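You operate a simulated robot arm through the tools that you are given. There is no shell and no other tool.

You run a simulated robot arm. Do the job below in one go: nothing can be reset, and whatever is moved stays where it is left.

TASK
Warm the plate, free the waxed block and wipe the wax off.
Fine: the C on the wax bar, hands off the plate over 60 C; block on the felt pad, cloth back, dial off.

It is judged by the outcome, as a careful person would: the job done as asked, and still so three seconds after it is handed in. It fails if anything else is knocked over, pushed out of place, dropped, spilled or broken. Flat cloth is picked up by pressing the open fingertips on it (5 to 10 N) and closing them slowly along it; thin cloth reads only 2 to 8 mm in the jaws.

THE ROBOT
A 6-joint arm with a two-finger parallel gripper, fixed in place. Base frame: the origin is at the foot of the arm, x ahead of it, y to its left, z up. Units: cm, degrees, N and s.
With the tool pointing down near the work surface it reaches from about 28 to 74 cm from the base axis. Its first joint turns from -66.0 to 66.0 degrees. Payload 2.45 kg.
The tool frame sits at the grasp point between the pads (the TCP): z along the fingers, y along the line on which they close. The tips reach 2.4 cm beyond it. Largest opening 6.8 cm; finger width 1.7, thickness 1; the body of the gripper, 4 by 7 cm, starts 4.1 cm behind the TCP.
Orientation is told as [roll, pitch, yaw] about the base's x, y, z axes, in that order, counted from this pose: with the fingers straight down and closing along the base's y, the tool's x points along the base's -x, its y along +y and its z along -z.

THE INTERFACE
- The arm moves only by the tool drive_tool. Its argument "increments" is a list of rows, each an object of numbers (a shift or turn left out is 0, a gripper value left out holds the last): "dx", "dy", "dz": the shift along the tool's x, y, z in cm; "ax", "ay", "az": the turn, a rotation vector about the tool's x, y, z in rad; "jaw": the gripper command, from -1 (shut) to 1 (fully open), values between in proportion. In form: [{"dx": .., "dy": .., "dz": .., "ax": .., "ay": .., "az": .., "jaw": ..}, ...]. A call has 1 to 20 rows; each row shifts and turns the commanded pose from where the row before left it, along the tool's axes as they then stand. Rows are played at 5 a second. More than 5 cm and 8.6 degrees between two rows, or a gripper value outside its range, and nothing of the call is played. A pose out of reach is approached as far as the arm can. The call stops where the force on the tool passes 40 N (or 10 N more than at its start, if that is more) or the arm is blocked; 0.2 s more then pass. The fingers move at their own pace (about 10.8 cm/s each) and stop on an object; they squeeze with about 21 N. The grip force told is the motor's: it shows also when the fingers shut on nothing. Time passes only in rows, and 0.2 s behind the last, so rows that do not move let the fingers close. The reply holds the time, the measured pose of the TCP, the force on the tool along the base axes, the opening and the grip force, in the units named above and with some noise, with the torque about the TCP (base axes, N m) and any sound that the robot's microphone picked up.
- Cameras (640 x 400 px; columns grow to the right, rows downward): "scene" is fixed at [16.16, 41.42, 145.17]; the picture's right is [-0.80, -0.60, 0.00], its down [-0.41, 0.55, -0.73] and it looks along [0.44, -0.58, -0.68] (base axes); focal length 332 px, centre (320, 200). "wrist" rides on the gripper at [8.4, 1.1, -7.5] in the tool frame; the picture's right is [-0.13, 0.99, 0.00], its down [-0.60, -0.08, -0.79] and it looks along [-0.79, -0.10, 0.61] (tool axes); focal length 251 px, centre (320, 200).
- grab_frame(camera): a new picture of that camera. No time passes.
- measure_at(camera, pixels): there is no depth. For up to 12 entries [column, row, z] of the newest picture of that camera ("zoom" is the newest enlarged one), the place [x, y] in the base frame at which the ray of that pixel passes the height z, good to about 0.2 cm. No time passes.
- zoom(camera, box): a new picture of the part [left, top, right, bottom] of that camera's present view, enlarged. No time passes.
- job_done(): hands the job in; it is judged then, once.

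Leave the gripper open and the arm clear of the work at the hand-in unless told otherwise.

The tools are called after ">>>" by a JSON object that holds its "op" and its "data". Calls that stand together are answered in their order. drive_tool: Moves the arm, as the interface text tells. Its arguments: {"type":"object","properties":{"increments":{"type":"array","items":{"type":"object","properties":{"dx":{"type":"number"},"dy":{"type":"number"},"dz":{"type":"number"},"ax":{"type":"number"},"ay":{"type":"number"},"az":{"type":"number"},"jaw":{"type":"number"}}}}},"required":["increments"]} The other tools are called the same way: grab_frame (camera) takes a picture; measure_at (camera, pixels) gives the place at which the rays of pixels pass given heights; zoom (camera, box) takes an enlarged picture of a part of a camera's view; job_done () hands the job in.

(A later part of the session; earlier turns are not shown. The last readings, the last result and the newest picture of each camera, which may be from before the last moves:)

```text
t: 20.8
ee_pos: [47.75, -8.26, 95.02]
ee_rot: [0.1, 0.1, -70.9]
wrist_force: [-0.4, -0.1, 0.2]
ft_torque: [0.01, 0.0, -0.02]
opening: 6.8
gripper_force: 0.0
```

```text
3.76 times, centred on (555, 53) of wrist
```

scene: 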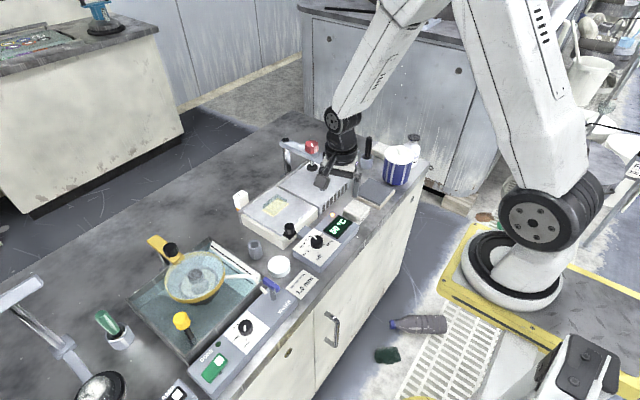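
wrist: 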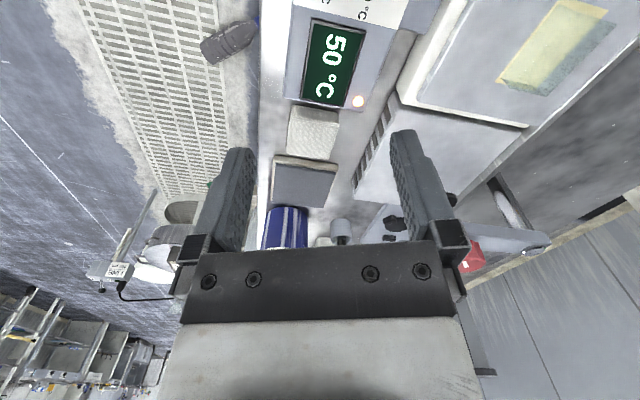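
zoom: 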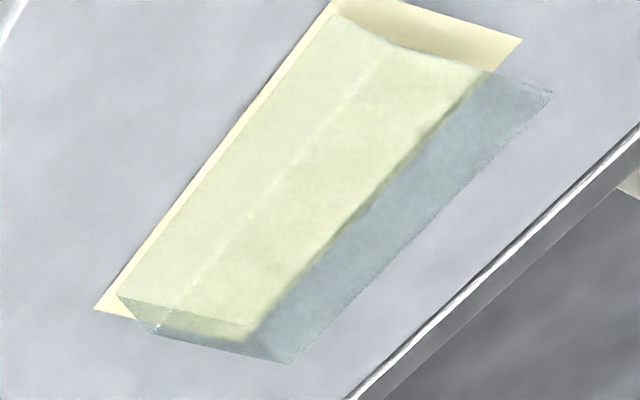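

The cloth is about 5.7 cm square and centred near (49.3,-20). The felt centre is near (49,-29), and the glass block is about 3.6 × 6 × 1.6 cm. I'll move above the block at z 92 and turn to yaw -90, so the fingers can close along x.

>>> {"op": "drive_tool", "data": {"increments": [{"dx": -0.5, "dy": 3.2, "dz": 0.5}, {"dx": -0.5, "dy": 3.2, "dz": 0.5}, {"dx": -0.5, "dy": 3.2, "dz": 0.5}, {"dx": -0.5, "dy": 3.2, "dz": 0.5}, {"dx": -0.5, "dy": 3.2, "dz": 0.5}, {"dx": -0.5, "dy": 3.2, "dz": 0.5}, {"az": 0.111}, {"az": 0.111}, {"az": 0.111}, {}]}}

>>> {"op": "grab_frame", "data": {"camera": "wrist"}}

>>> {"op": "zoom", "data": {"camera": "scene", "box": [230, 170, 390, 270]}}

```text
t: 23.0
ee_pos: [66.75, -4.67, 92.1]
ee_rot: [0.1, 0.0, -90.1]
wrist_force: [-1.0, -0.6, -0.7]
ft_torque: [0.02, 0.02, -0.04]
opening: 6.8
gripper_force: 0.1
```

```text
taken
```

wrist: 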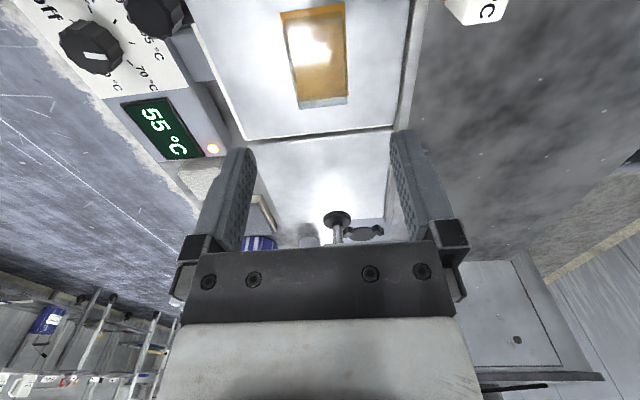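

```text
4.00 times, centred on (310, 220) of scene
```

zoom: 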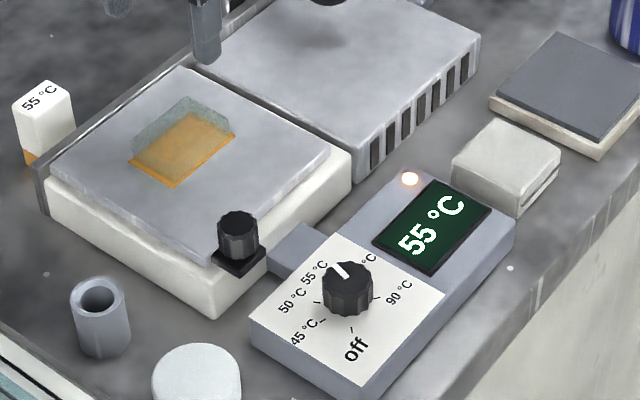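

The display reads 55 °C and the wax has turned liquid amber. I'll wait about a second to see that the temperature holds, and enlarge the block.

>>> {"op": "drive_tool", "data": {"increments": [{}, {}, {}, {}, {}]}}

>>> {"op": "zoom", "data": {"camera": "wrist", "box": [220, 0, 420, 125]}}

>>> {"op": "zoom", "data": {"camera": "scene", "box": [230, 180, 358, 260]}}

```text
t: 24.2
ee_pos: [66.88, -4.74, 92.0]
ee_rot: [0.1, 0.0, -90.1]
wrist_force: [-0.1, 0.3, -0.8]
ft_torque: [0.01, -0.02, 0.03]
opening: 6.78
gripper_force: 0.1
```

```text
3.20 times, centred on (320, 62) of wrist
```

zoom: 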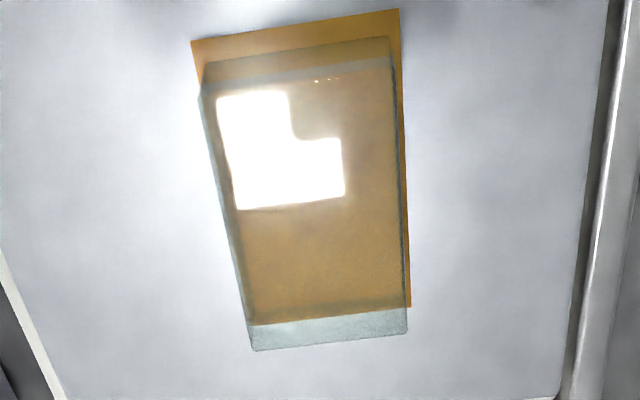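

```text
5.00 times, centred on (294, 220) of scene
```

zoom: 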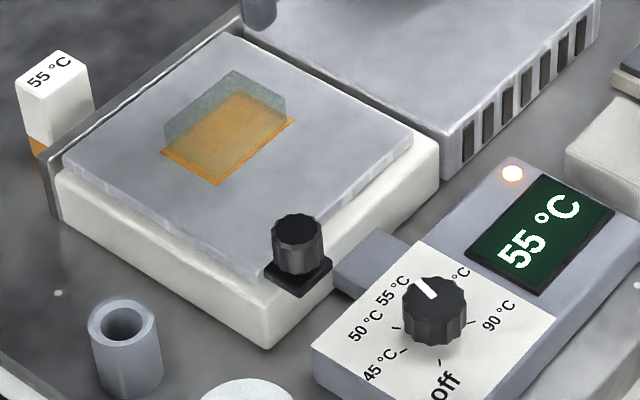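

The temperature holds at 55 °C. I'll measure the block's top corners and the wax corners from this view.

>>> {"op": "measure_at", "data": {"camera": "wrist", "pixels": [[283.4, 25.1, 81], [343.4, 17.3, 81], [347.2, 103.6, 81], [298.75, 108.9, 81], [279.7, 12.3, 79.4], [344.7, 2.3, 79.4], [348.4, 95.4, 79.4], [295, 99, 79.4], [386, 60, 79.4], [400, 60, 79.4], [347.2, 103.6, 80.5], [343.4, 17.3, 80.5]]}}

>>> {"op": "measure_at", "data": {"camera": "scene", "pixels": [[273.6, 216.8, 79.4], [288.4, 204.2, 79.4], [262.4, 210.2, 79.4], [276.8, 193.8, 81], [287, 199, 81], [263.2, 205, 81]]}}

```text
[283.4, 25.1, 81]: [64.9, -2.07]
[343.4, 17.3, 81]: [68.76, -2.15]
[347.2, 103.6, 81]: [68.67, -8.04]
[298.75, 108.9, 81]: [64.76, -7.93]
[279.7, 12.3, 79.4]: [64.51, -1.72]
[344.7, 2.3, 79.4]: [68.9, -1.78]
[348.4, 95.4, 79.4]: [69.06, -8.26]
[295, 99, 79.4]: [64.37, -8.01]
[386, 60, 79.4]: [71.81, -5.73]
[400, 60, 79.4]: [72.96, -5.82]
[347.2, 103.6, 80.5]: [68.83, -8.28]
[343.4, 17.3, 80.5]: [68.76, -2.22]
```

```text
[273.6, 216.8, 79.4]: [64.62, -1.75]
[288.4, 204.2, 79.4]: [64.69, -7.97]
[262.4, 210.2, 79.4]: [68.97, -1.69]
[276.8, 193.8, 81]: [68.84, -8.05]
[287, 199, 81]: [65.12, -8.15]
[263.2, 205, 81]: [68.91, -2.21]
```

The block top spans x 64.9–68.8 and y -8.05 to -2.1 at z about 81, so its centre is (66.83,-5.07). The rail starts near x 72. I'll descend with the jaw partly open to z 83.6 and check the clearances.

>>> {"op": "drive_tool", "data": {"increments": [{"dx": -0.24, "dy": -0.05, "dz": 2.5, "jaw": 0.6}, {"dz": 2.5}, {"dz": 2.0}, {"dz": 1.5}, {}]}}

>>> {"op": "grab_frame", "data": {"camera": "wrist"}}

>>> {"op": "zoom", "data": {"camera": "scene", "box": [230, 170, 358, 250]}}

```text
t: 25.4
ee_pos: [66.97, -5.01, 83.7]
ee_rot: [0.0, 0.0, -90.0]
wrist_force: [0.2, 0.0, 0.8]
ft_torque: [-0.01, 0.0, -0.01]
opening: 5.43
gripper_force: 0.0
```

```text
taken
```

wrist: 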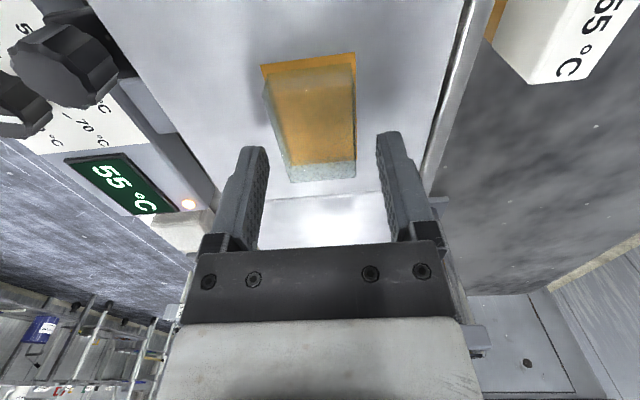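

```text
5.00 times, centred on (294, 210) of scene
```

zoom: 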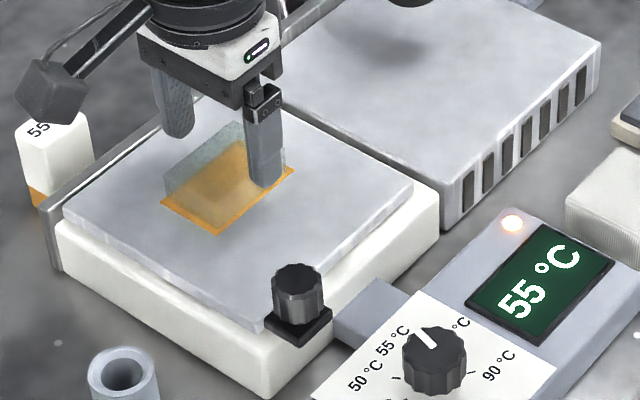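

The fingers straddle the block and the display still reads 55 °C. I'll measure the block once more from here to check centring.

>>> {"op": "zoom", "data": {"camera": "wrist", "box": [220, 40, 412, 200]}}

```text
2.50 times, centred on (316, 120) of wrist
```

zoom: 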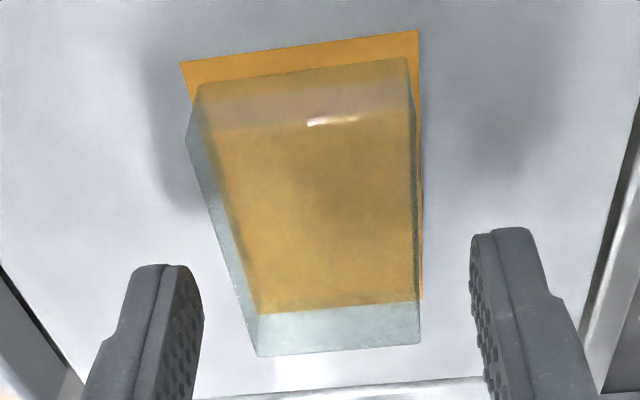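

>>> {"op": "measure_at", "data": {"camera": "zoom", "pixels": [[188, 135, 81], [412, 108, 81], [420, 345, 81], [258, 356, 81], [181, 62, 79.4], [417, 31, 79.4], [422, 298, 79.4], [202, 85, 79.5], [403, 58, 79.5]]}}

```text
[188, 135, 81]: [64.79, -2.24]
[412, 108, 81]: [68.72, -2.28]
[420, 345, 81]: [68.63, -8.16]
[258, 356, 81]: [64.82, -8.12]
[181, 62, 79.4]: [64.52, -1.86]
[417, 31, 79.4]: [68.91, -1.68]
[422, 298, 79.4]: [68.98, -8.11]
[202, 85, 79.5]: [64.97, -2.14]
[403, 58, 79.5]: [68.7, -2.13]
```

Block centre measures (66.74,-5.2). I'll shift slightly, descend to z 82.3 so the tips are about 0.5 cm above the plate, and close.

>>> {"op": "drive_tool", "data": {"increments": [{"dx": -0.1, "dy": -0.1, "dz": 0.7}, {"dz": 0.6}, {}]}}

>>> {"op": "zoom", "data": {"camera": "scene", "box": [230, 170, 358, 250]}}

```text
t: 26.2
ee_pos: [66.84, -5.2, 82.44]
ee_rot: [0.0, 0.1, -90.0]
wrist_force: [-0.3, 0.3, 0.7]
ft_torque: [0.03, 0.04, -0.04]
opening: 5.46
gripper_force: 0.1
```

```text
5.00 times, centred on (294, 210) of scene
```

zoom: 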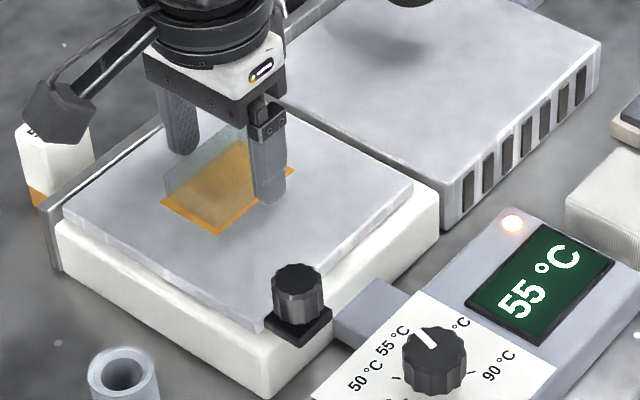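

The position is right and 55 °C is still shown. I'll close slowly on the block.

>>> {"op": "drive_tool", "data": {"increments": [{"jaw": 0.3}, {"jaw": 0.18}, {"jaw": 0.1}, {"jaw": 0.0}, {}]}}

```text
t: 27.4
ee_pos: [66.82, -5.27, 82.41]
ee_rot: [0.0, 0.1, -90.0]
wrist_force: [-0.2, -0.7, -0.2]
ft_torque: [0.02, 0.01, -0.02]
opening: 3.95
gripper_force: 20.8
```

The block is held at 3.95 cm with almost no side force. I'll lift slowly and watch the pull.

>>> {"op": "drive_tool", "data": {"increments": [{"jaw": -0.4}, {"dz": -0.1}, {"dz": -0.2}, {"dz": -0.3}, {"dz": -0.5}, {}]}}

>>> {"op": "grab_frame", "data": {"camera": "wrist"}}

>>> {"op": "zoom", "data": {"camera": "scene", "box": [230, 170, 358, 250]}}

```text
t: 28.8
ee_pos: [66.84, -5.21, 83.34]
ee_rot: [0.1, 0.0, -90.0]
wrist_force: [0.2, -0.4, -1.6]
ft_torque: [-0.02, -0.04, 0.02]
opening: 3.94
gripper_force: 20.8
```

```text
taken
```

wrist: 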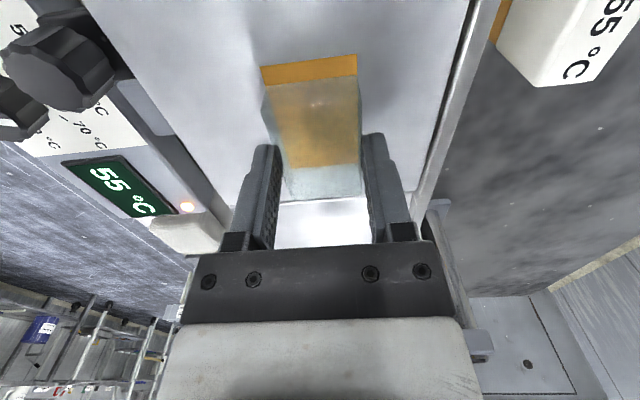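

```text
5.00 times, centred on (294, 210) of scene
```

zoom: 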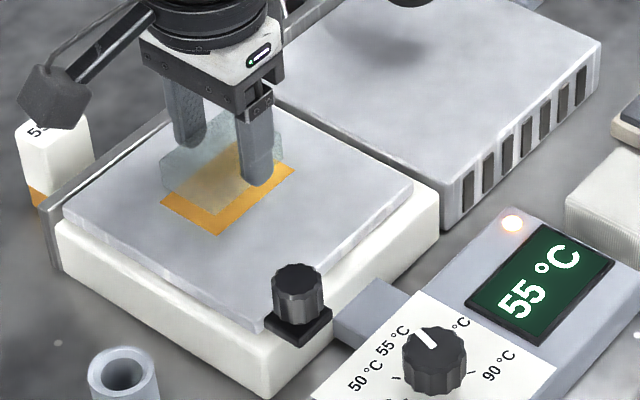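

The block is free with only its own weight on the sensor. I'll raise it well clear and carry it over the felt pad at z of about 93.

>>> {"op": "drive_tool", "data": {"increments": [{"dz": -2}, {"dz": -4}, {"dz": -4}, {"dx": -2.97, "dy": -2.19}, {"dx": -2.97, "dy": -2.19}, {"dx": -2.97, "dy": -2.19}, {"dx": -2.97, "dy": -2.19}, {"dx": -2.97, "dy": -2.19}, {"dx": -2.97, "dy": -2.19}, {"dx": -2.97, "dy": -2.19}, {"dx": -2.0, "dy": -2.19}, {}]}}

>>> {"op": "grab_frame", "data": {"camera": "wrist"}}

>>> {"op": "grab_frame", "data": {"camera": "scene"}}

>>> {"op": "zoom", "data": {"camera": "scene", "box": [292, 140, 452, 240]}}

```text
t: 31.4
ee_pos: [48.99, -28.05, 93.35]
ee_rot: [0.0, 0.0, -89.9]
wrist_force: [0.1, 0.0, -0.8]
ft_torque: [0.01, 0.02, 0.01]
opening: 3.94
gripper_force: 21.3
```

```text
taken
```

wrist: 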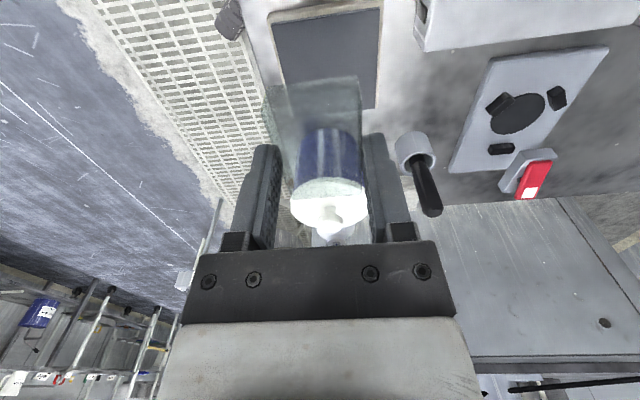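

```text
taken
```

scene: 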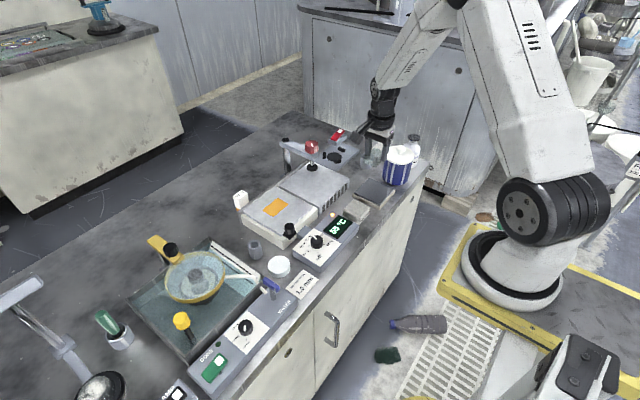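

```text
4.00 times, centred on (372, 190) of scene
```

zoom: 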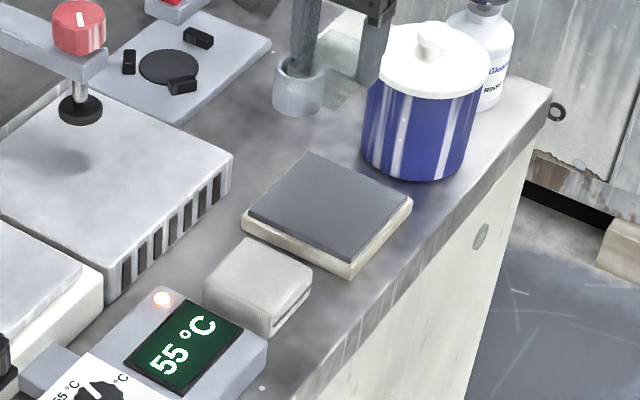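

I see the felt at the top of the wrist view. I'll measure its corners in both views to fix its height and centre.

>>> {"op": "zoom", "data": {"camera": "wrist", "box": [240, 0, 400, 120]}}

>>> {"op": "measure_at", "data": {"camera": "scene", "pixels": [[370, 178, 76], [370, 178, 79], [394.5, 190, 76], [394.5, 190, 79], [380.25, 205.5, 76], [380.25, 205.5, 79], [353.25, 193.25, 76], [353.25, 193.25, 79]]}}

```text
3.33 times, centred on (320, 60) of wrist
```

zoom: 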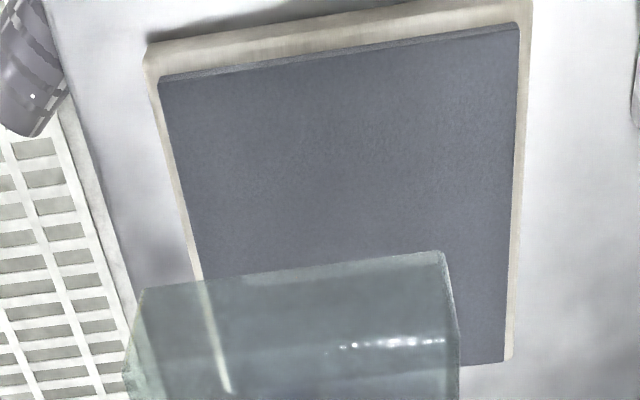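

```text
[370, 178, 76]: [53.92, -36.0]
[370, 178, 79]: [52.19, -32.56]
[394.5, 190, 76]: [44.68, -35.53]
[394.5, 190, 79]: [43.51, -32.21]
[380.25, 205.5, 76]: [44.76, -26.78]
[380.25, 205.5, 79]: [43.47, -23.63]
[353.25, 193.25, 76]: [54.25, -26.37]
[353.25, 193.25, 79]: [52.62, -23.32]
```

>>> {"op": "measure_at", "data": {"camera": "zoom", "pixels": [[158, 80, 76], [158, 80, 79], [519, 27, 76], [519, 27, 79], [504, 361, 76], [504, 361, 79], [230, 390, 76], [230, 390, 79]]}}

```text
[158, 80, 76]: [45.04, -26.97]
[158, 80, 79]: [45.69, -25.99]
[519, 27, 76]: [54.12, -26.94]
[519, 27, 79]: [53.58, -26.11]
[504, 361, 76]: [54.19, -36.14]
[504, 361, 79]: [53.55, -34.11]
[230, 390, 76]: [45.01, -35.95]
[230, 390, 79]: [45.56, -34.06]
```

Both views agree on the felt top: z about 76, x 45–54.2 and y -36 to -26.9, so its centre is (49.5,-31.4). I'll move there and descend to z 81.

>>> {"op": "drive_tool", "data": {"increments": [{"dx": -1.7, "dy": 0.17}, {"dx": -1.7, "dy": 0.18}, {"dz": 3}, {"dz": 3}, {"dz": 3}, {"dz": 2}, {"dz": 1.3}, {}]}}

>>> {"op": "grab_frame", "data": {"camera": "wrist"}}

>>> {"op": "zoom", "data": {"camera": "scene", "box": [292, 130, 452, 240]}}

```text
t: 33.2
ee_pos: [49.37, -31.57, 80.76]
ee_rot: [0.0, 0.0, -90.0]
wrist_force: [0.7, 0.4, -1.3]
ft_torque: [0.0, -0.03, 0.01]
opening: 3.96
gripper_force: 20.9
```

```text
taken
```

wrist: 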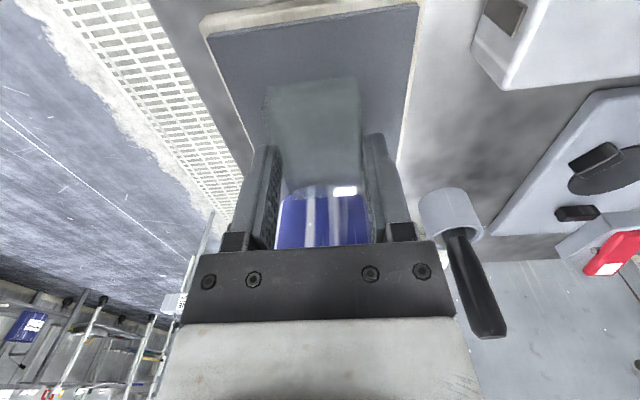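

```text
3.64 times, centred on (372, 185) of scene
```

zoom: 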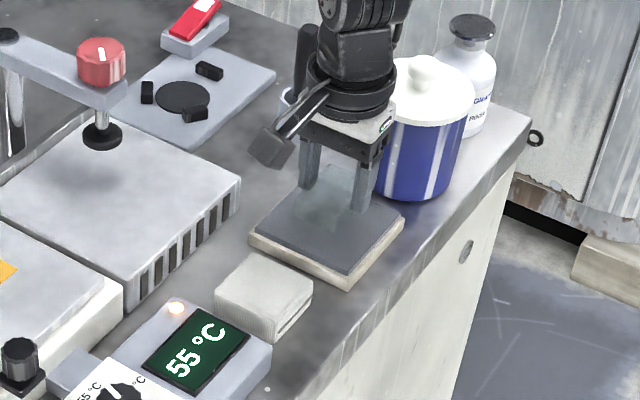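

It's above the felt with clear space around it. I'll go down in small steps and watch for the contact force.

>>> {"op": "drive_tool", "data": {"increments": [{"dz": 0.8}, {"dz": 0.6}, {"dz": 0.3}, {"dz": 0.2}, {}]}}

```text
t: 34.4
ee_pos: [49.6, -31.4, 79.24]
ee_rot: [-0.1, 0.0, -90.0]
wrist_force: [-3.0, 0.6, 5.1]
ft_torque: [0.12, 0.04, 0.02]
opening: 3.94
gripper_force: 20.7
```

Fz rose to +5 N, so the block has touched the felt. I'll press 0.05 cm more and open slowly.

>>> {"op": "drive_tool", "data": {"increments": [{"dz": 0.05}, {}, {"jaw": 0.2}, {"jaw": 0.35}, {"jaw": 0.5}, {}]}}

>>> {"op": "grab_frame", "data": {"camera": "wrist"}}

>>> {"op": "zoom", "data": {"camera": "scene", "box": [324, 140, 420, 220]}}

```text
t: 35.8
ee_pos: [49.59, -31.36, 79.18]
ee_rot: [0.0, 0.1, -90.0]
wrist_force: [0.4, -0.5, 0.4]
ft_torque: [0.0, -0.02, 0.02]
opening: 5.09
gripper_force: 0.1
```

```text
taken
```

wrist: 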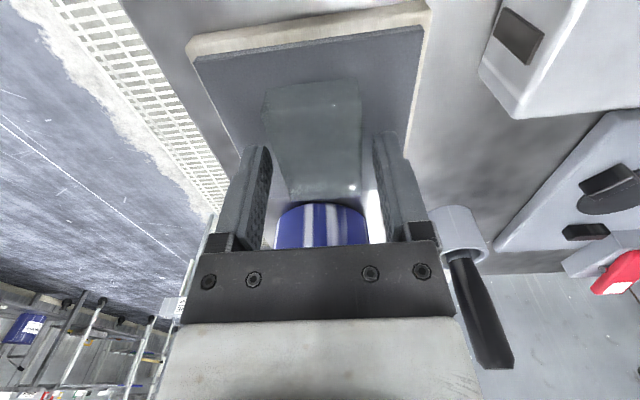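

```text
5.00 times, centred on (372, 180) of scene
```

zoom: 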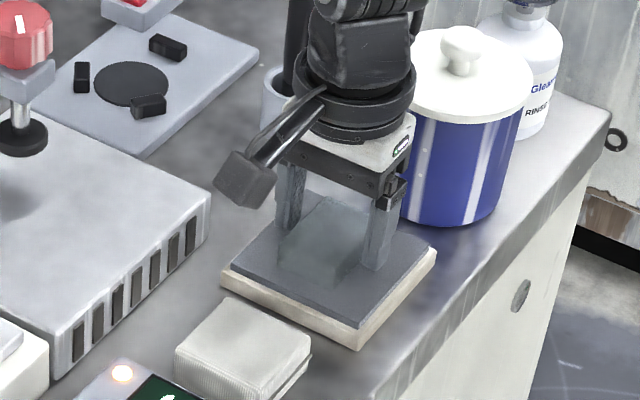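

The block rests on the felt and the fingers are clear of it. I'll open a little more and rise straight up.

>>> {"op": "drive_tool", "data": {"increments": [{"jaw": 0.65}, {"dz": -0.8}, {"dz": -2}, {"dz": -4}, {"dz": -4}, {"dz": -2.2}, {}]}}

>>> {"op": "grab_frame", "data": {"camera": "wrist"}}

>>> {"op": "zoom", "data": {"camera": "scene", "box": [324, 160, 420, 220]}}

>>> {"op": "zoom", "data": {"camera": "scene", "box": [230, 170, 358, 250]}}

```text
t: 37.4
ee_pos: [49.33, -31.73, 92.11]
ee_rot: [0.0, 0.0, -90.0]
wrist_force: [0.2, 0.6, 0.2]
ft_torque: [-0.02, 0.01, -0.02]
opening: 5.6
gripper_force: 0.1
```

```text
taken
```

wrist: 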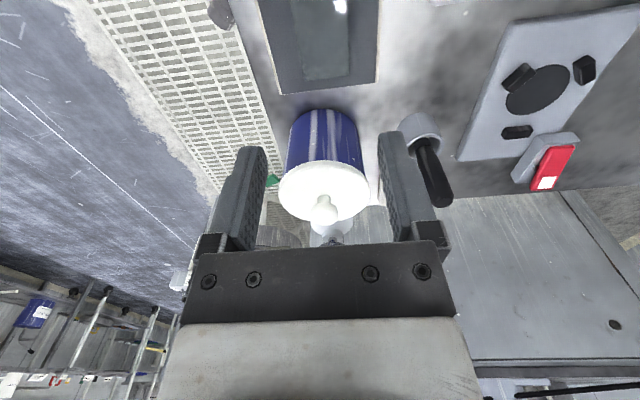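

```text
6.67 times, centred on (372, 190) of scene
```

zoom: 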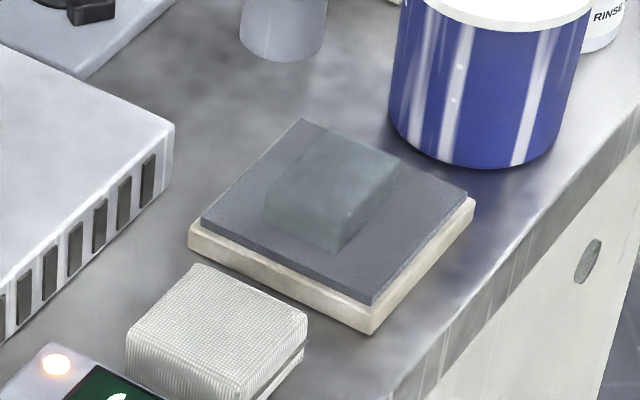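

```text
5.00 times, centred on (294, 210) of scene
```

zoom: 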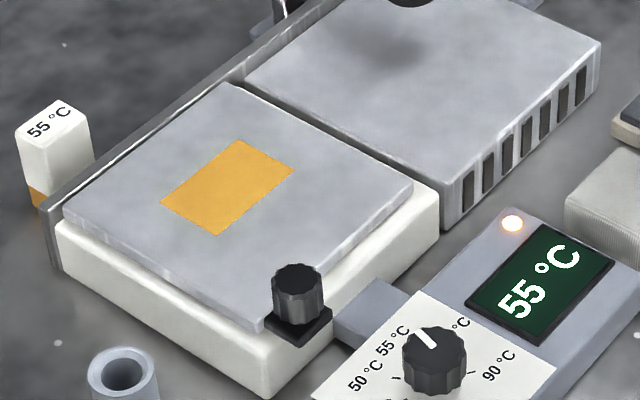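

The block sits on the felt, and a 4.3 × 6.5 cm amber wax patch is left on the plate, which still reads 55 °C. Next is the cloth: I'll move above it at about (49.6,-21.3) for a close look.

>>> {"op": "drive_tool", "data": {"increments": [{"dx": 3.4}, {"dx": 3.4, "dz": 1}, {"dx": 3.3, "dz": 2}, {"dz": 1, "jaw": 1}, {}]}}

>>> {"op": "grab_frame", "data": {"camera": "wrist"}}

>>> {"op": "zoom", "data": {"camera": "scene", "box": [324, 180, 388, 230]}}

```text
t: 38.6
ee_pos: [49.56, -21.4, 88.04]
ee_rot: [-0.1, 0.0, -90.0]
wrist_force: [-1.1, 0.1, -0.5]
ft_torque: [0.0, 0.0, -0.01]
opening: 6.78
gripper_force: 0.1
```

```text
taken
```

wrist: 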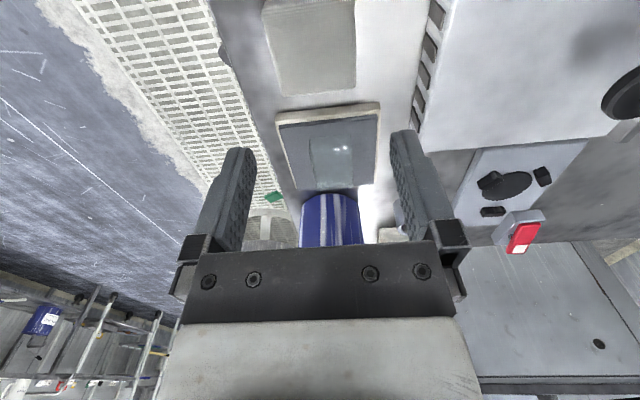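

```text
8.00 times, centred on (356, 205) of scene
```

zoom: 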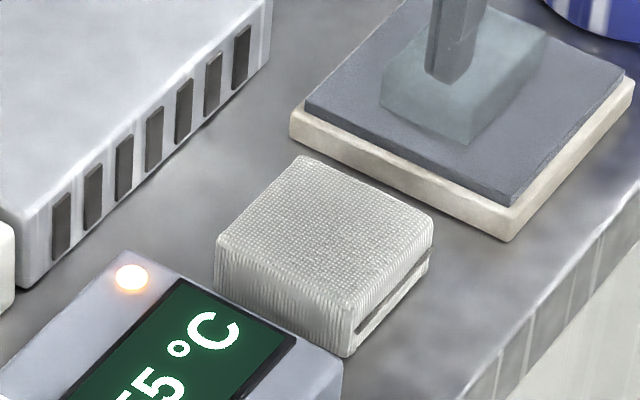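

The cloth is a folded pad about 5.7 cm square and roughly 2.4 cm high. It can be gripped from its -x and +x sides, where there's room. I'll measure it closely.

>>> {"op": "zoom", "data": {"camera": "wrist", "box": [240, 0, 400, 100]}}

>>> {"op": "measure_at", "data": {"camera": "scene", "pixels": [[353.5, 199.6, 76.3], [370, 207.1, 76.3], [360, 217.6, 76.3], [343.2, 209.8, 76.3], [359.5, 224, 74], [342.9, 215.5, 74], [369.6, 213.6, 74]]}}

```text
4.00 times, centred on (320, 50) of wrist
```

zoom: 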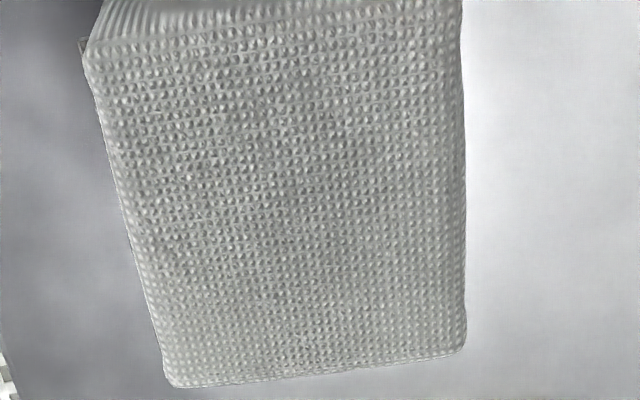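

```text
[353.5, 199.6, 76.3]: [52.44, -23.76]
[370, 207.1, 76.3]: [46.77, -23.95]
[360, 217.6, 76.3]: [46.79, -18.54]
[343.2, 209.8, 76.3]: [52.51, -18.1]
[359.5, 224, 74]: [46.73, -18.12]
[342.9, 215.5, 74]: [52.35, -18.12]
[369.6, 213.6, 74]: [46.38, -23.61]
```

>>> {"op": "measure_at", "data": {"camera": "zoom", "pixels": [[88, 50, 76.3], [460, 20, 76.3], [465, 350, 76.3], [172, 385, 76.3], [172, 385, 75.5], [465, 350, 75.5], [100, 2, 74]]}}

```text
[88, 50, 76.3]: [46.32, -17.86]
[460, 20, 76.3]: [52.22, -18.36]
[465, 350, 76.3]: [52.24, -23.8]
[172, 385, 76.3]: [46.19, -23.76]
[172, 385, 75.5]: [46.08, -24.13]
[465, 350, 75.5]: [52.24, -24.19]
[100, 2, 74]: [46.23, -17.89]
```

The cloth spans x of about 46.4–52.4 and y -23.9 to -18.2, with its top at z 76.3 on the bench at z 74. I'll centre on (49.4,-21.05) and descend to z 80 with the jaw fully open to check the margins.

>>> {"op": "drive_tool", "data": {"increments": [{"dx": 0.3, "dy": -0.15, "dz": 2, "jaw": 1}, {"dz": 2.5}, {"dz": 2.3}, {"dz": 1.3}, {}]}}

>>> {"op": "grab_frame", "data": {"camera": "wrist"}}

>>> {"op": "zoom", "data": {"camera": "scene", "box": [324, 180, 388, 230]}}

```text
t: 39.8
ee_pos: [49.37, -21.03, 79.91]
ee_rot: [0.0, 0.0, -90.0]
wrist_force: [0.1, -0.1, -0.3]
ft_torque: [0.0, 0.02, 0.0]
opening: 6.79
gripper_force: 0.1
```

```text
taken
```

wrist: 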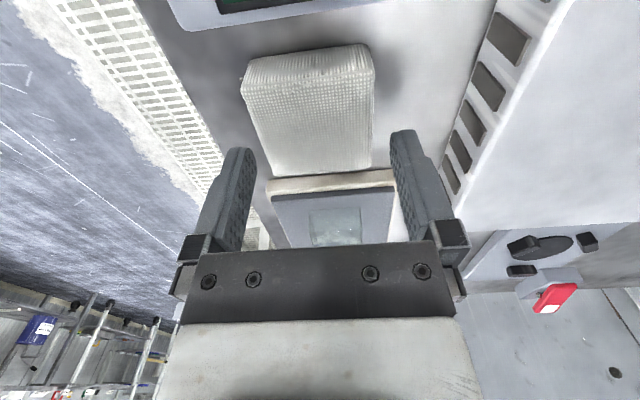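

```text
8.00 times, centred on (356, 205) of scene
```

zoom: 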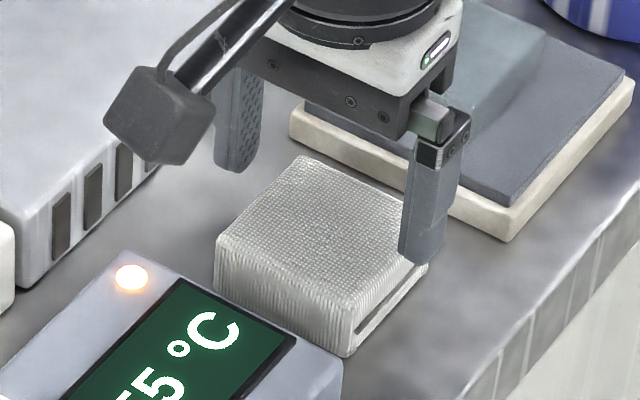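

>>> {"op": "measure_at", "data": {"camera": "wrist", "pixels": [[243, 86, 76.2], [373, 70, 76.2], [371, 165, 76.2], [272, 176, 76.2], [240, 90, 75.0], [376, 72, 75.0]]}}

```text
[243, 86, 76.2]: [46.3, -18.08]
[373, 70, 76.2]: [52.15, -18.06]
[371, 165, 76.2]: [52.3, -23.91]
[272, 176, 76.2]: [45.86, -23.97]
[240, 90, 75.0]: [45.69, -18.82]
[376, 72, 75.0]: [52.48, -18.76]
```

The margin is about 0.4 cm per side. I'll descend slowly, watching the force for any finger landing on the cloth.

>>> {"op": "drive_tool", "data": {"increments": [{"dz": 0.6}, {"dz": 0.4}, {"dz": 0.3}, {"dz": 0.3}, {}]}}

>>> {"op": "grab_frame", "data": {"camera": "wrist"}}

>>> {"op": "zoom", "data": {"camera": "scene", "box": [324, 180, 388, 230]}}

```text
t: 41.0
ee_pos: [49.42, -20.96, 78.42]
ee_rot: [0.0, 0.0, -90.0]
wrist_force: [0.0, -0.4, -0.5]
ft_torque: [0.02, 0.0, -0.01]
opening: 6.79
gripper_force: 0.1
```

```text
taken
```

wrist: 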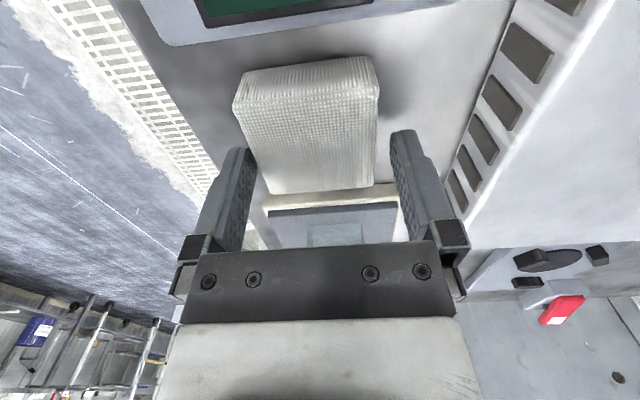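

```text
8.00 times, centred on (356, 205) of scene
```

zoom: 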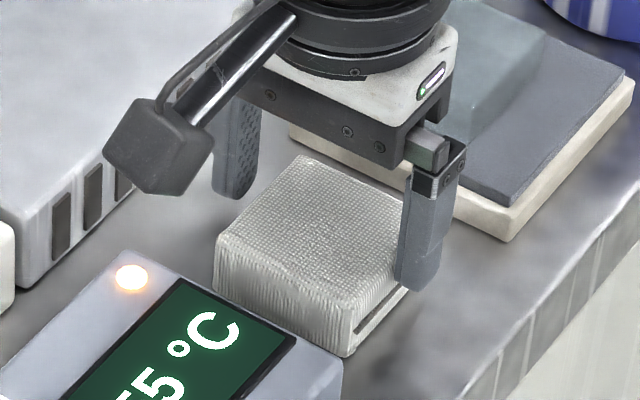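

The tips are just beside the cloth with no contact. The cloth sits slightly toward -x, so I'll shift -0.15 cm and descend to about z 77.5.

>>> {"op": "drive_tool", "data": {"increments": [{"dy": -0.15}, {"dz": 0.3}, {"dz": 0.3}, {"dz": 0.3}, {}]}}

>>> {"op": "grab_frame", "data": {"camera": "wrist"}}

>>> {"op": "zoom", "data": {"camera": "scene", "box": [324, 180, 388, 230]}}

```text
t: 42.2
ee_pos: [49.39, -20.82, 77.62]
ee_rot: [-0.1, 0.0, -90.0]
wrist_force: [0.2, -0.1, -0.2]
ft_torque: [-0.01, 0.0, 0.02]
opening: 6.8
gripper_force: 0.1
```

```text
taken
```

wrist: 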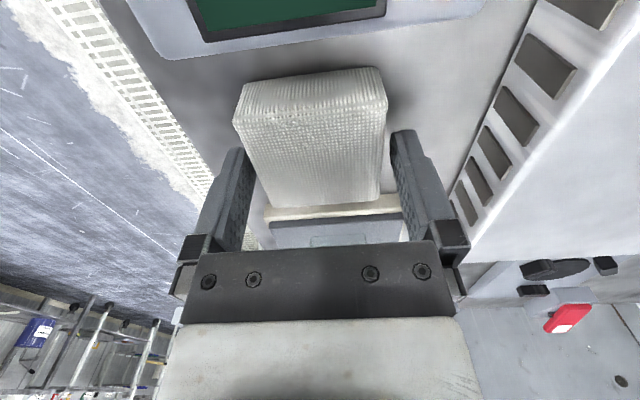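

```text
8.00 times, centred on (356, 205) of scene
```

zoom: 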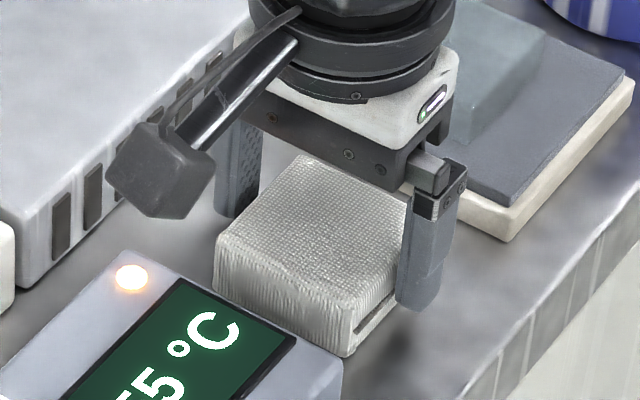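

The tips are at about z 75.2 beside the cloth, still no contact. I'll close slowly on it.

>>> {"op": "drive_tool", "data": {"increments": [{"jaw": 0.8}, {"jaw": 0.7}, {"jaw": 0.6}, {"jaw": 0.5}, {}]}}

>>> {"op": "grab_frame", "data": {"camera": "wrist"}}

>>> {"op": "zoom", "data": {"camera": "scene", "box": [324, 180, 388, 230]}}

```text
t: 43.4
ee_pos: [49.26, -20.96, 77.52]
ee_rot: [0.0, -0.1, -89.9]
wrist_force: [0.7, 1.2, 0.0]
ft_torque: [0.01, 0.01, 0.01]
opening: 6.15
gripper_force: 21.6
```

```text
taken
```

wrist: 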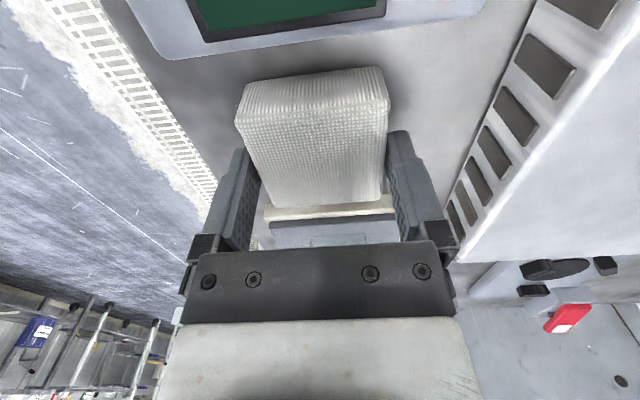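

```text
8.00 times, centred on (356, 205) of scene
```

zoom: 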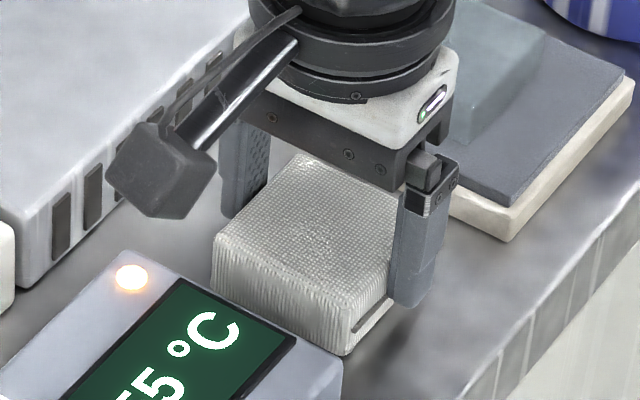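

The pad is firmly held at 6.15 cm with 21 N. I'll lift it gently and check the hold.

>>> {"op": "drive_tool", "data": {"increments": [{"jaw": 0.2}, {"dz": -0.3}, {"dz": -0.7}, {"dz": -1.5}, {"dz": -1.5}, {}]}}

>>> {"op": "grab_frame", "data": {"camera": "wrist"}}

>>> {"op": "grab_frame", "data": {"camera": "scene"}}

>>> {"op": "zoom", "data": {"camera": "scene", "box": [308, 160, 404, 230]}}

```text
t: 44.8
ee_pos: [49.23, -20.95, 81.44]
ee_rot: [0.0, -0.1, -90.0]
wrist_force: [0.6, -0.3, -0.6]
ft_torque: [0.0, 0.01, 0.02]
opening: 6.14
gripper_force: 20.8
```

```text
taken
```

wrist: 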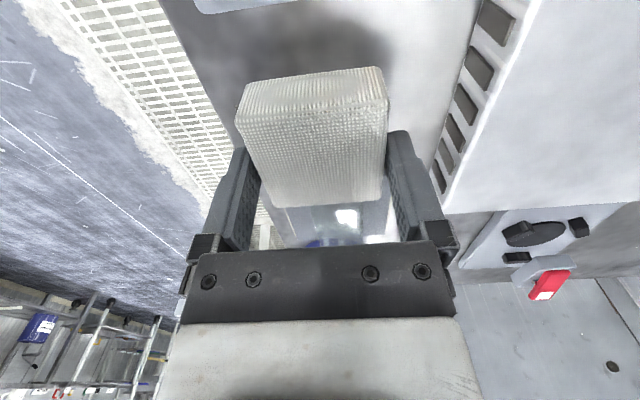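

```text
taken
```

scene: 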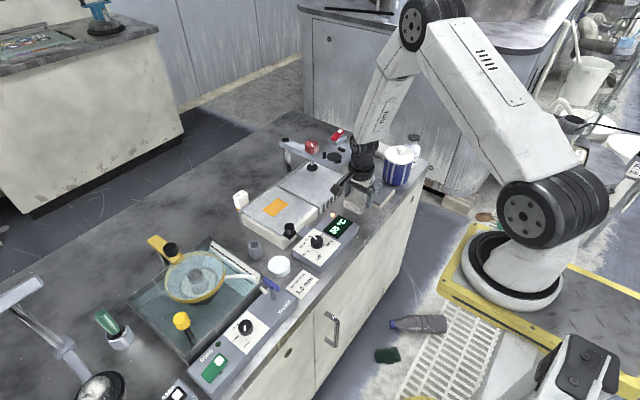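

```text
5.71 times, centred on (356, 195) of scene
```

zoom: 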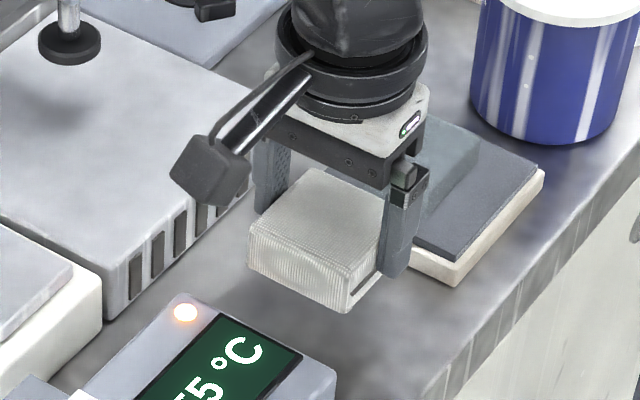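

The pad is held securely. I'll measure the plate's corners and the black corner knob to plan wiping strokes.

>>> {"op": "measure_at", "data": {"camera": "scene", "pixels": [[242.4, 212, 79.3], [275.6, 186.8, 79.3], [317.8, 207, 79.3], [287.6, 236.4, 79.3], [289.6, 225, 82], [289.6, 225, 84], [282, 233, 79.3], [289.8, 240, 78], [261.9, 210.3, 79.4], [288.8, 204.2, 79.4]]}}

>>> {"op": "zoom", "data": {"camera": "scene", "box": [230, 180, 326, 250]}}

```text
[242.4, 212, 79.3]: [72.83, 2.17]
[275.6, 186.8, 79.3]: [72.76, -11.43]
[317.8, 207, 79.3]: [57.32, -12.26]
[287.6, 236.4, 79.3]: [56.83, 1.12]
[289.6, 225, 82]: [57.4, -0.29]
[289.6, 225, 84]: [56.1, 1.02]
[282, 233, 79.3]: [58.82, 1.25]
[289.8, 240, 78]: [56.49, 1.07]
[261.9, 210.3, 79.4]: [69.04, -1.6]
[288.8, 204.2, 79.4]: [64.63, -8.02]
```

```text
5.71 times, centred on (278, 215) of scene
```

zoom: 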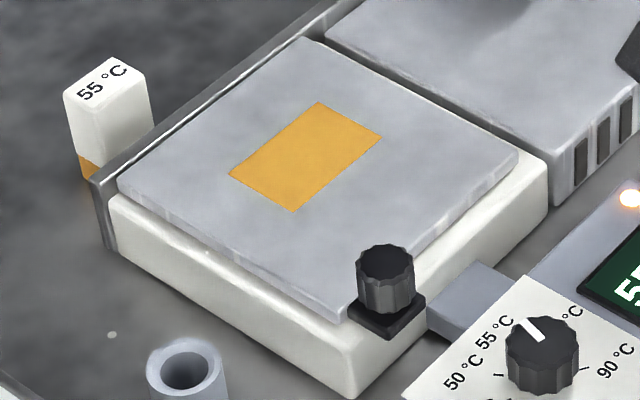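

The plate spans x 57–72.8 and y -12 to 2. The wax is x 64.6–69.0 and y -8.2 to -1.7, so the pad held at x 66.8 and stroked along y covers it all. I'll carry the pad there at z 90.

>>> {"op": "drive_tool", "data": {"increments": [{"dz": -4}, {"dz": -4.5}, {"dx": 2.286, "dy": 2.507}, {"dx": 2.286, "dy": 2.507}, {"dx": 2.286, "dy": 2.507}, {"dx": 2.286, "dy": 2.507}, {"dx": 2.286, "dy": 2.507}, {"dx": 2.286, "dy": 2.507}, {"dx": 2.286, "dy": 2.507}, {}]}}

>>> {"op": "grab_frame", "data": {"camera": "wrist"}}

>>> {"op": "zoom", "data": {"camera": "scene", "box": [230, 150, 358, 250]}}

```text
t: 47.0
ee_pos: [66.98, -4.87, 89.89]
ee_rot: [0.0, -0.1, -90.0]
wrist_force: [-0.2, 0.3, 0.0]
ft_torque: [-0.01, -0.04, 0.01]
opening: 6.16
gripper_force: 21.3
```

```text
taken
```

wrist: 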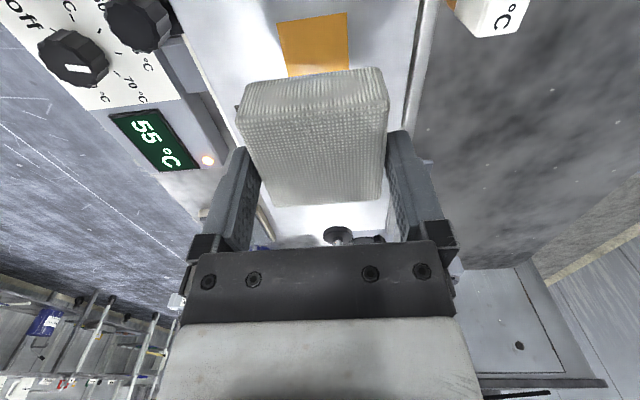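

```text
4.00 times, centred on (294, 200) of scene
```

zoom: 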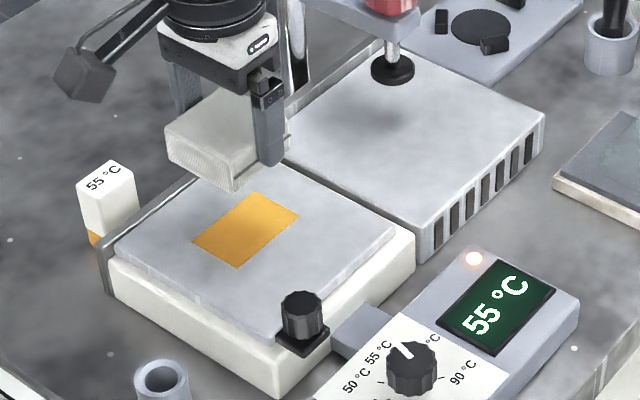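

The display still reads 55 °C. I'll lower the pad toward the -y end of the patch, down to just above contact.

>>> {"op": "drive_tool", "data": {"increments": [{"dx": -1.5, "dz": 2}, {"dx": -1.5, "dz": 2}, {"dz": 1.5}, {"dz": 0.9}, {"dz": 0.3}, {}]}}

>>> {"op": "zoom", "data": {"camera": "scene", "box": [230, 150, 358, 250]}}

```text
t: 48.4
ee_pos: [66.89, -7.91, 83.33]
ee_rot: [0.1, 0.0, -90.0]
wrist_force: [-0.4, 0.2, -0.2]
ft_torque: [-0.03, -0.01, -0.03]
opening: 6.14
gripper_force: 20.7
```

```text
4.00 times, centred on (294, 200) of scene
```

zoom: 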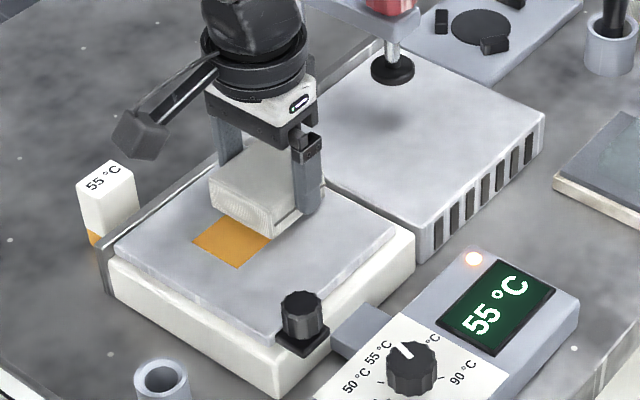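

No contact yet at z 83.33. I'll step down 0.1–0.15 cm at a time to find the plate.

>>> {"op": "drive_tool", "data": {"increments": [{"dz": 0.15}, {"dz": 0.1}, {"dz": 0.1}, {}]}}

```text
t: 49.4
ee_pos: [66.77, -7.84, 83.0]
ee_rot: [0.0, 0.0, -90.0]
wrist_force: [0.0, 0.1, -1.3]
ft_torque: [-0.02, 0.03, 0.01]
opening: 6.12
gripper_force: 21.0
```

>>> {"op": "drive_tool", "data": {"increments": [{"dz": 0.08}, {}, {"dz": 0.07}, {}]}}

```text
t: 50.4
ee_pos: [66.83, -7.89, 82.92]
ee_rot: [0.0, -0.1, -90.1]
wrist_force: [0.6, -0.1, -0.5]
ft_torque: [0.0, 0.0, 0.0]
opening: 6.11
gripper_force: 20.8
```

Still no contact at z 82.9. Continuing down in small steps.

>>> {"op": "drive_tool", "data": {"increments": [{"dz": 0.07}, {}, {"dz": 0.07}, {}]}}

```text
t: 51.4
ee_pos: [66.87, -7.78, 82.69]
ee_rot: [0.0, 0.1, -90.0]
wrist_force: [-0.7, -0.1, 1.0]
ft_torque: [0.01, 0.0, 0.03]
opening: 6.13
gripper_force: 21.4
```

>>> {"op": "drive_tool", "data": {"increments": [{"dz": 0.06}, {}, {"dz": 0.05}, {}]}}

>>> {"op": "zoom", "data": {"camera": "scene", "box": [246, 170, 326, 230]}}

```text
t: 52.4
ee_pos: [66.88, -7.85, 82.66]
ee_rot: [0.1, 0.0, -89.9]
wrist_force: [-8.8, -1.2, 21.6]
ft_torque: [0.05, 0.41, 0.03]
opening: 6.11
gripper_force: 21.2
```

```text
6.67 times, centred on (286, 200) of scene
```

zoom: 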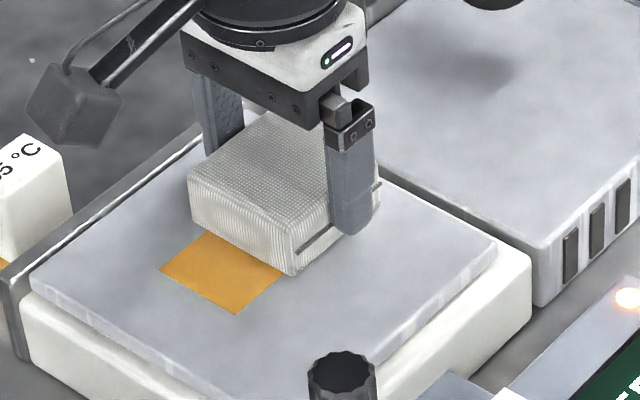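

Contact is firm at 21.6 N. I'll ease up 0.05 cm to a moderate pressure and read the force.

>>> {"op": "drive_tool", "data": {"increments": [{"dz": -0.05}, {}]}}

```text
t: 53.0
ee_pos: [66.88, -7.87, 82.75]
ee_rot: [0.2, 0.0, -90.0]
wrist_force: [0.1, 0.6, 15.5]
ft_torque: [0.04, 0.16, 0.02]
opening: 6.13
gripper_force: 20.7
```

It's 15.5 N now. I'll ease another 0.04 cm and stroke slowly toward +y, 6 cm.

>>> {"op": "drive_tool", "data": {"increments": [{"dz": -0.04}, {"dx": 0.3}, {"dx": 0.5}, {"dx": 0.5}, {"dx": 0.5}, {"dx": 0.5}, {"dx": 0.5}, {}]}}

>>> {"op": "zoom", "data": {"camera": "scene", "box": [246, 170, 326, 230]}}

>>> {"op": "grab_frame", "data": {"camera": "wrist"}}

```text
t: 54.8
ee_pos: [66.96, -5.01, 82.73]
ee_rot: [0.0, -0.1, -90.0]
wrist_force: [0.0, -1.5, 2.8]
ft_torque: [-0.06, -0.15, -0.1]
opening: 6.12
gripper_force: 21.0
```

```text
6.67 times, centred on (286, 200) of scene
```

zoom: 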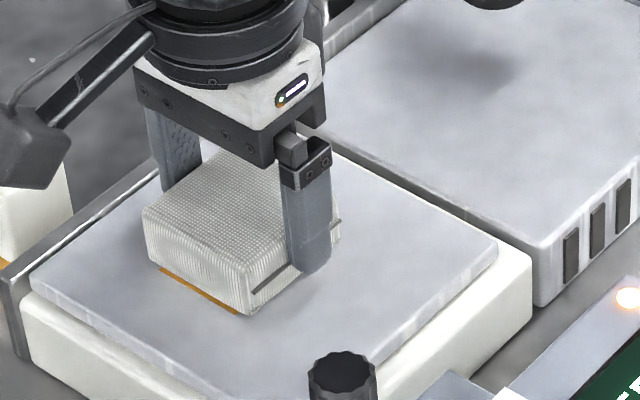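

```text
taken
```

wrist: 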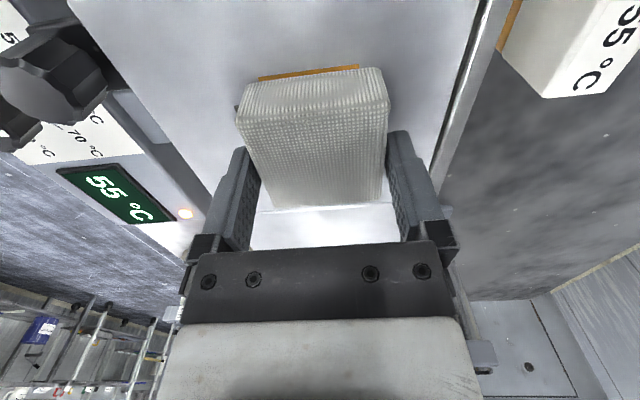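

Pressure dropped to 2.8 N mid-stroke. I'll press 0.03 cm more and continue to the +y end.

>>> {"op": "drive_tool", "data": {"increments": [{"dz": 0.03}, {"dx": 0.4}, {"dx": 0.5}, {"dx": 0.5}, {"dx": 0.5}, {"dx": 0.5}, {"dx": 0.4}, {}]}}

>>> {"op": "zoom", "data": {"camera": "scene", "box": [246, 170, 326, 230]}}

```text
t: 56.6
ee_pos: [66.86, -2.28, 82.58]
ee_rot: [0.0, 0.0, -90.1]
wrist_force: [0.5, -3.6, 7.0]
ft_torque: [-0.09, -0.06, -0.02]
opening: 6.15
gripper_force: 21.1
```

```text
6.67 times, centred on (286, 200) of scene
```

zoom: 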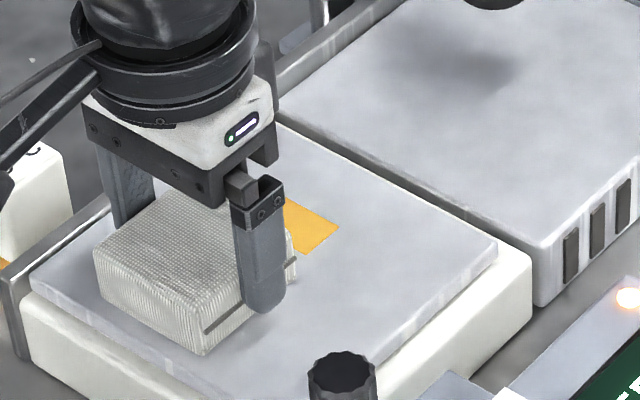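

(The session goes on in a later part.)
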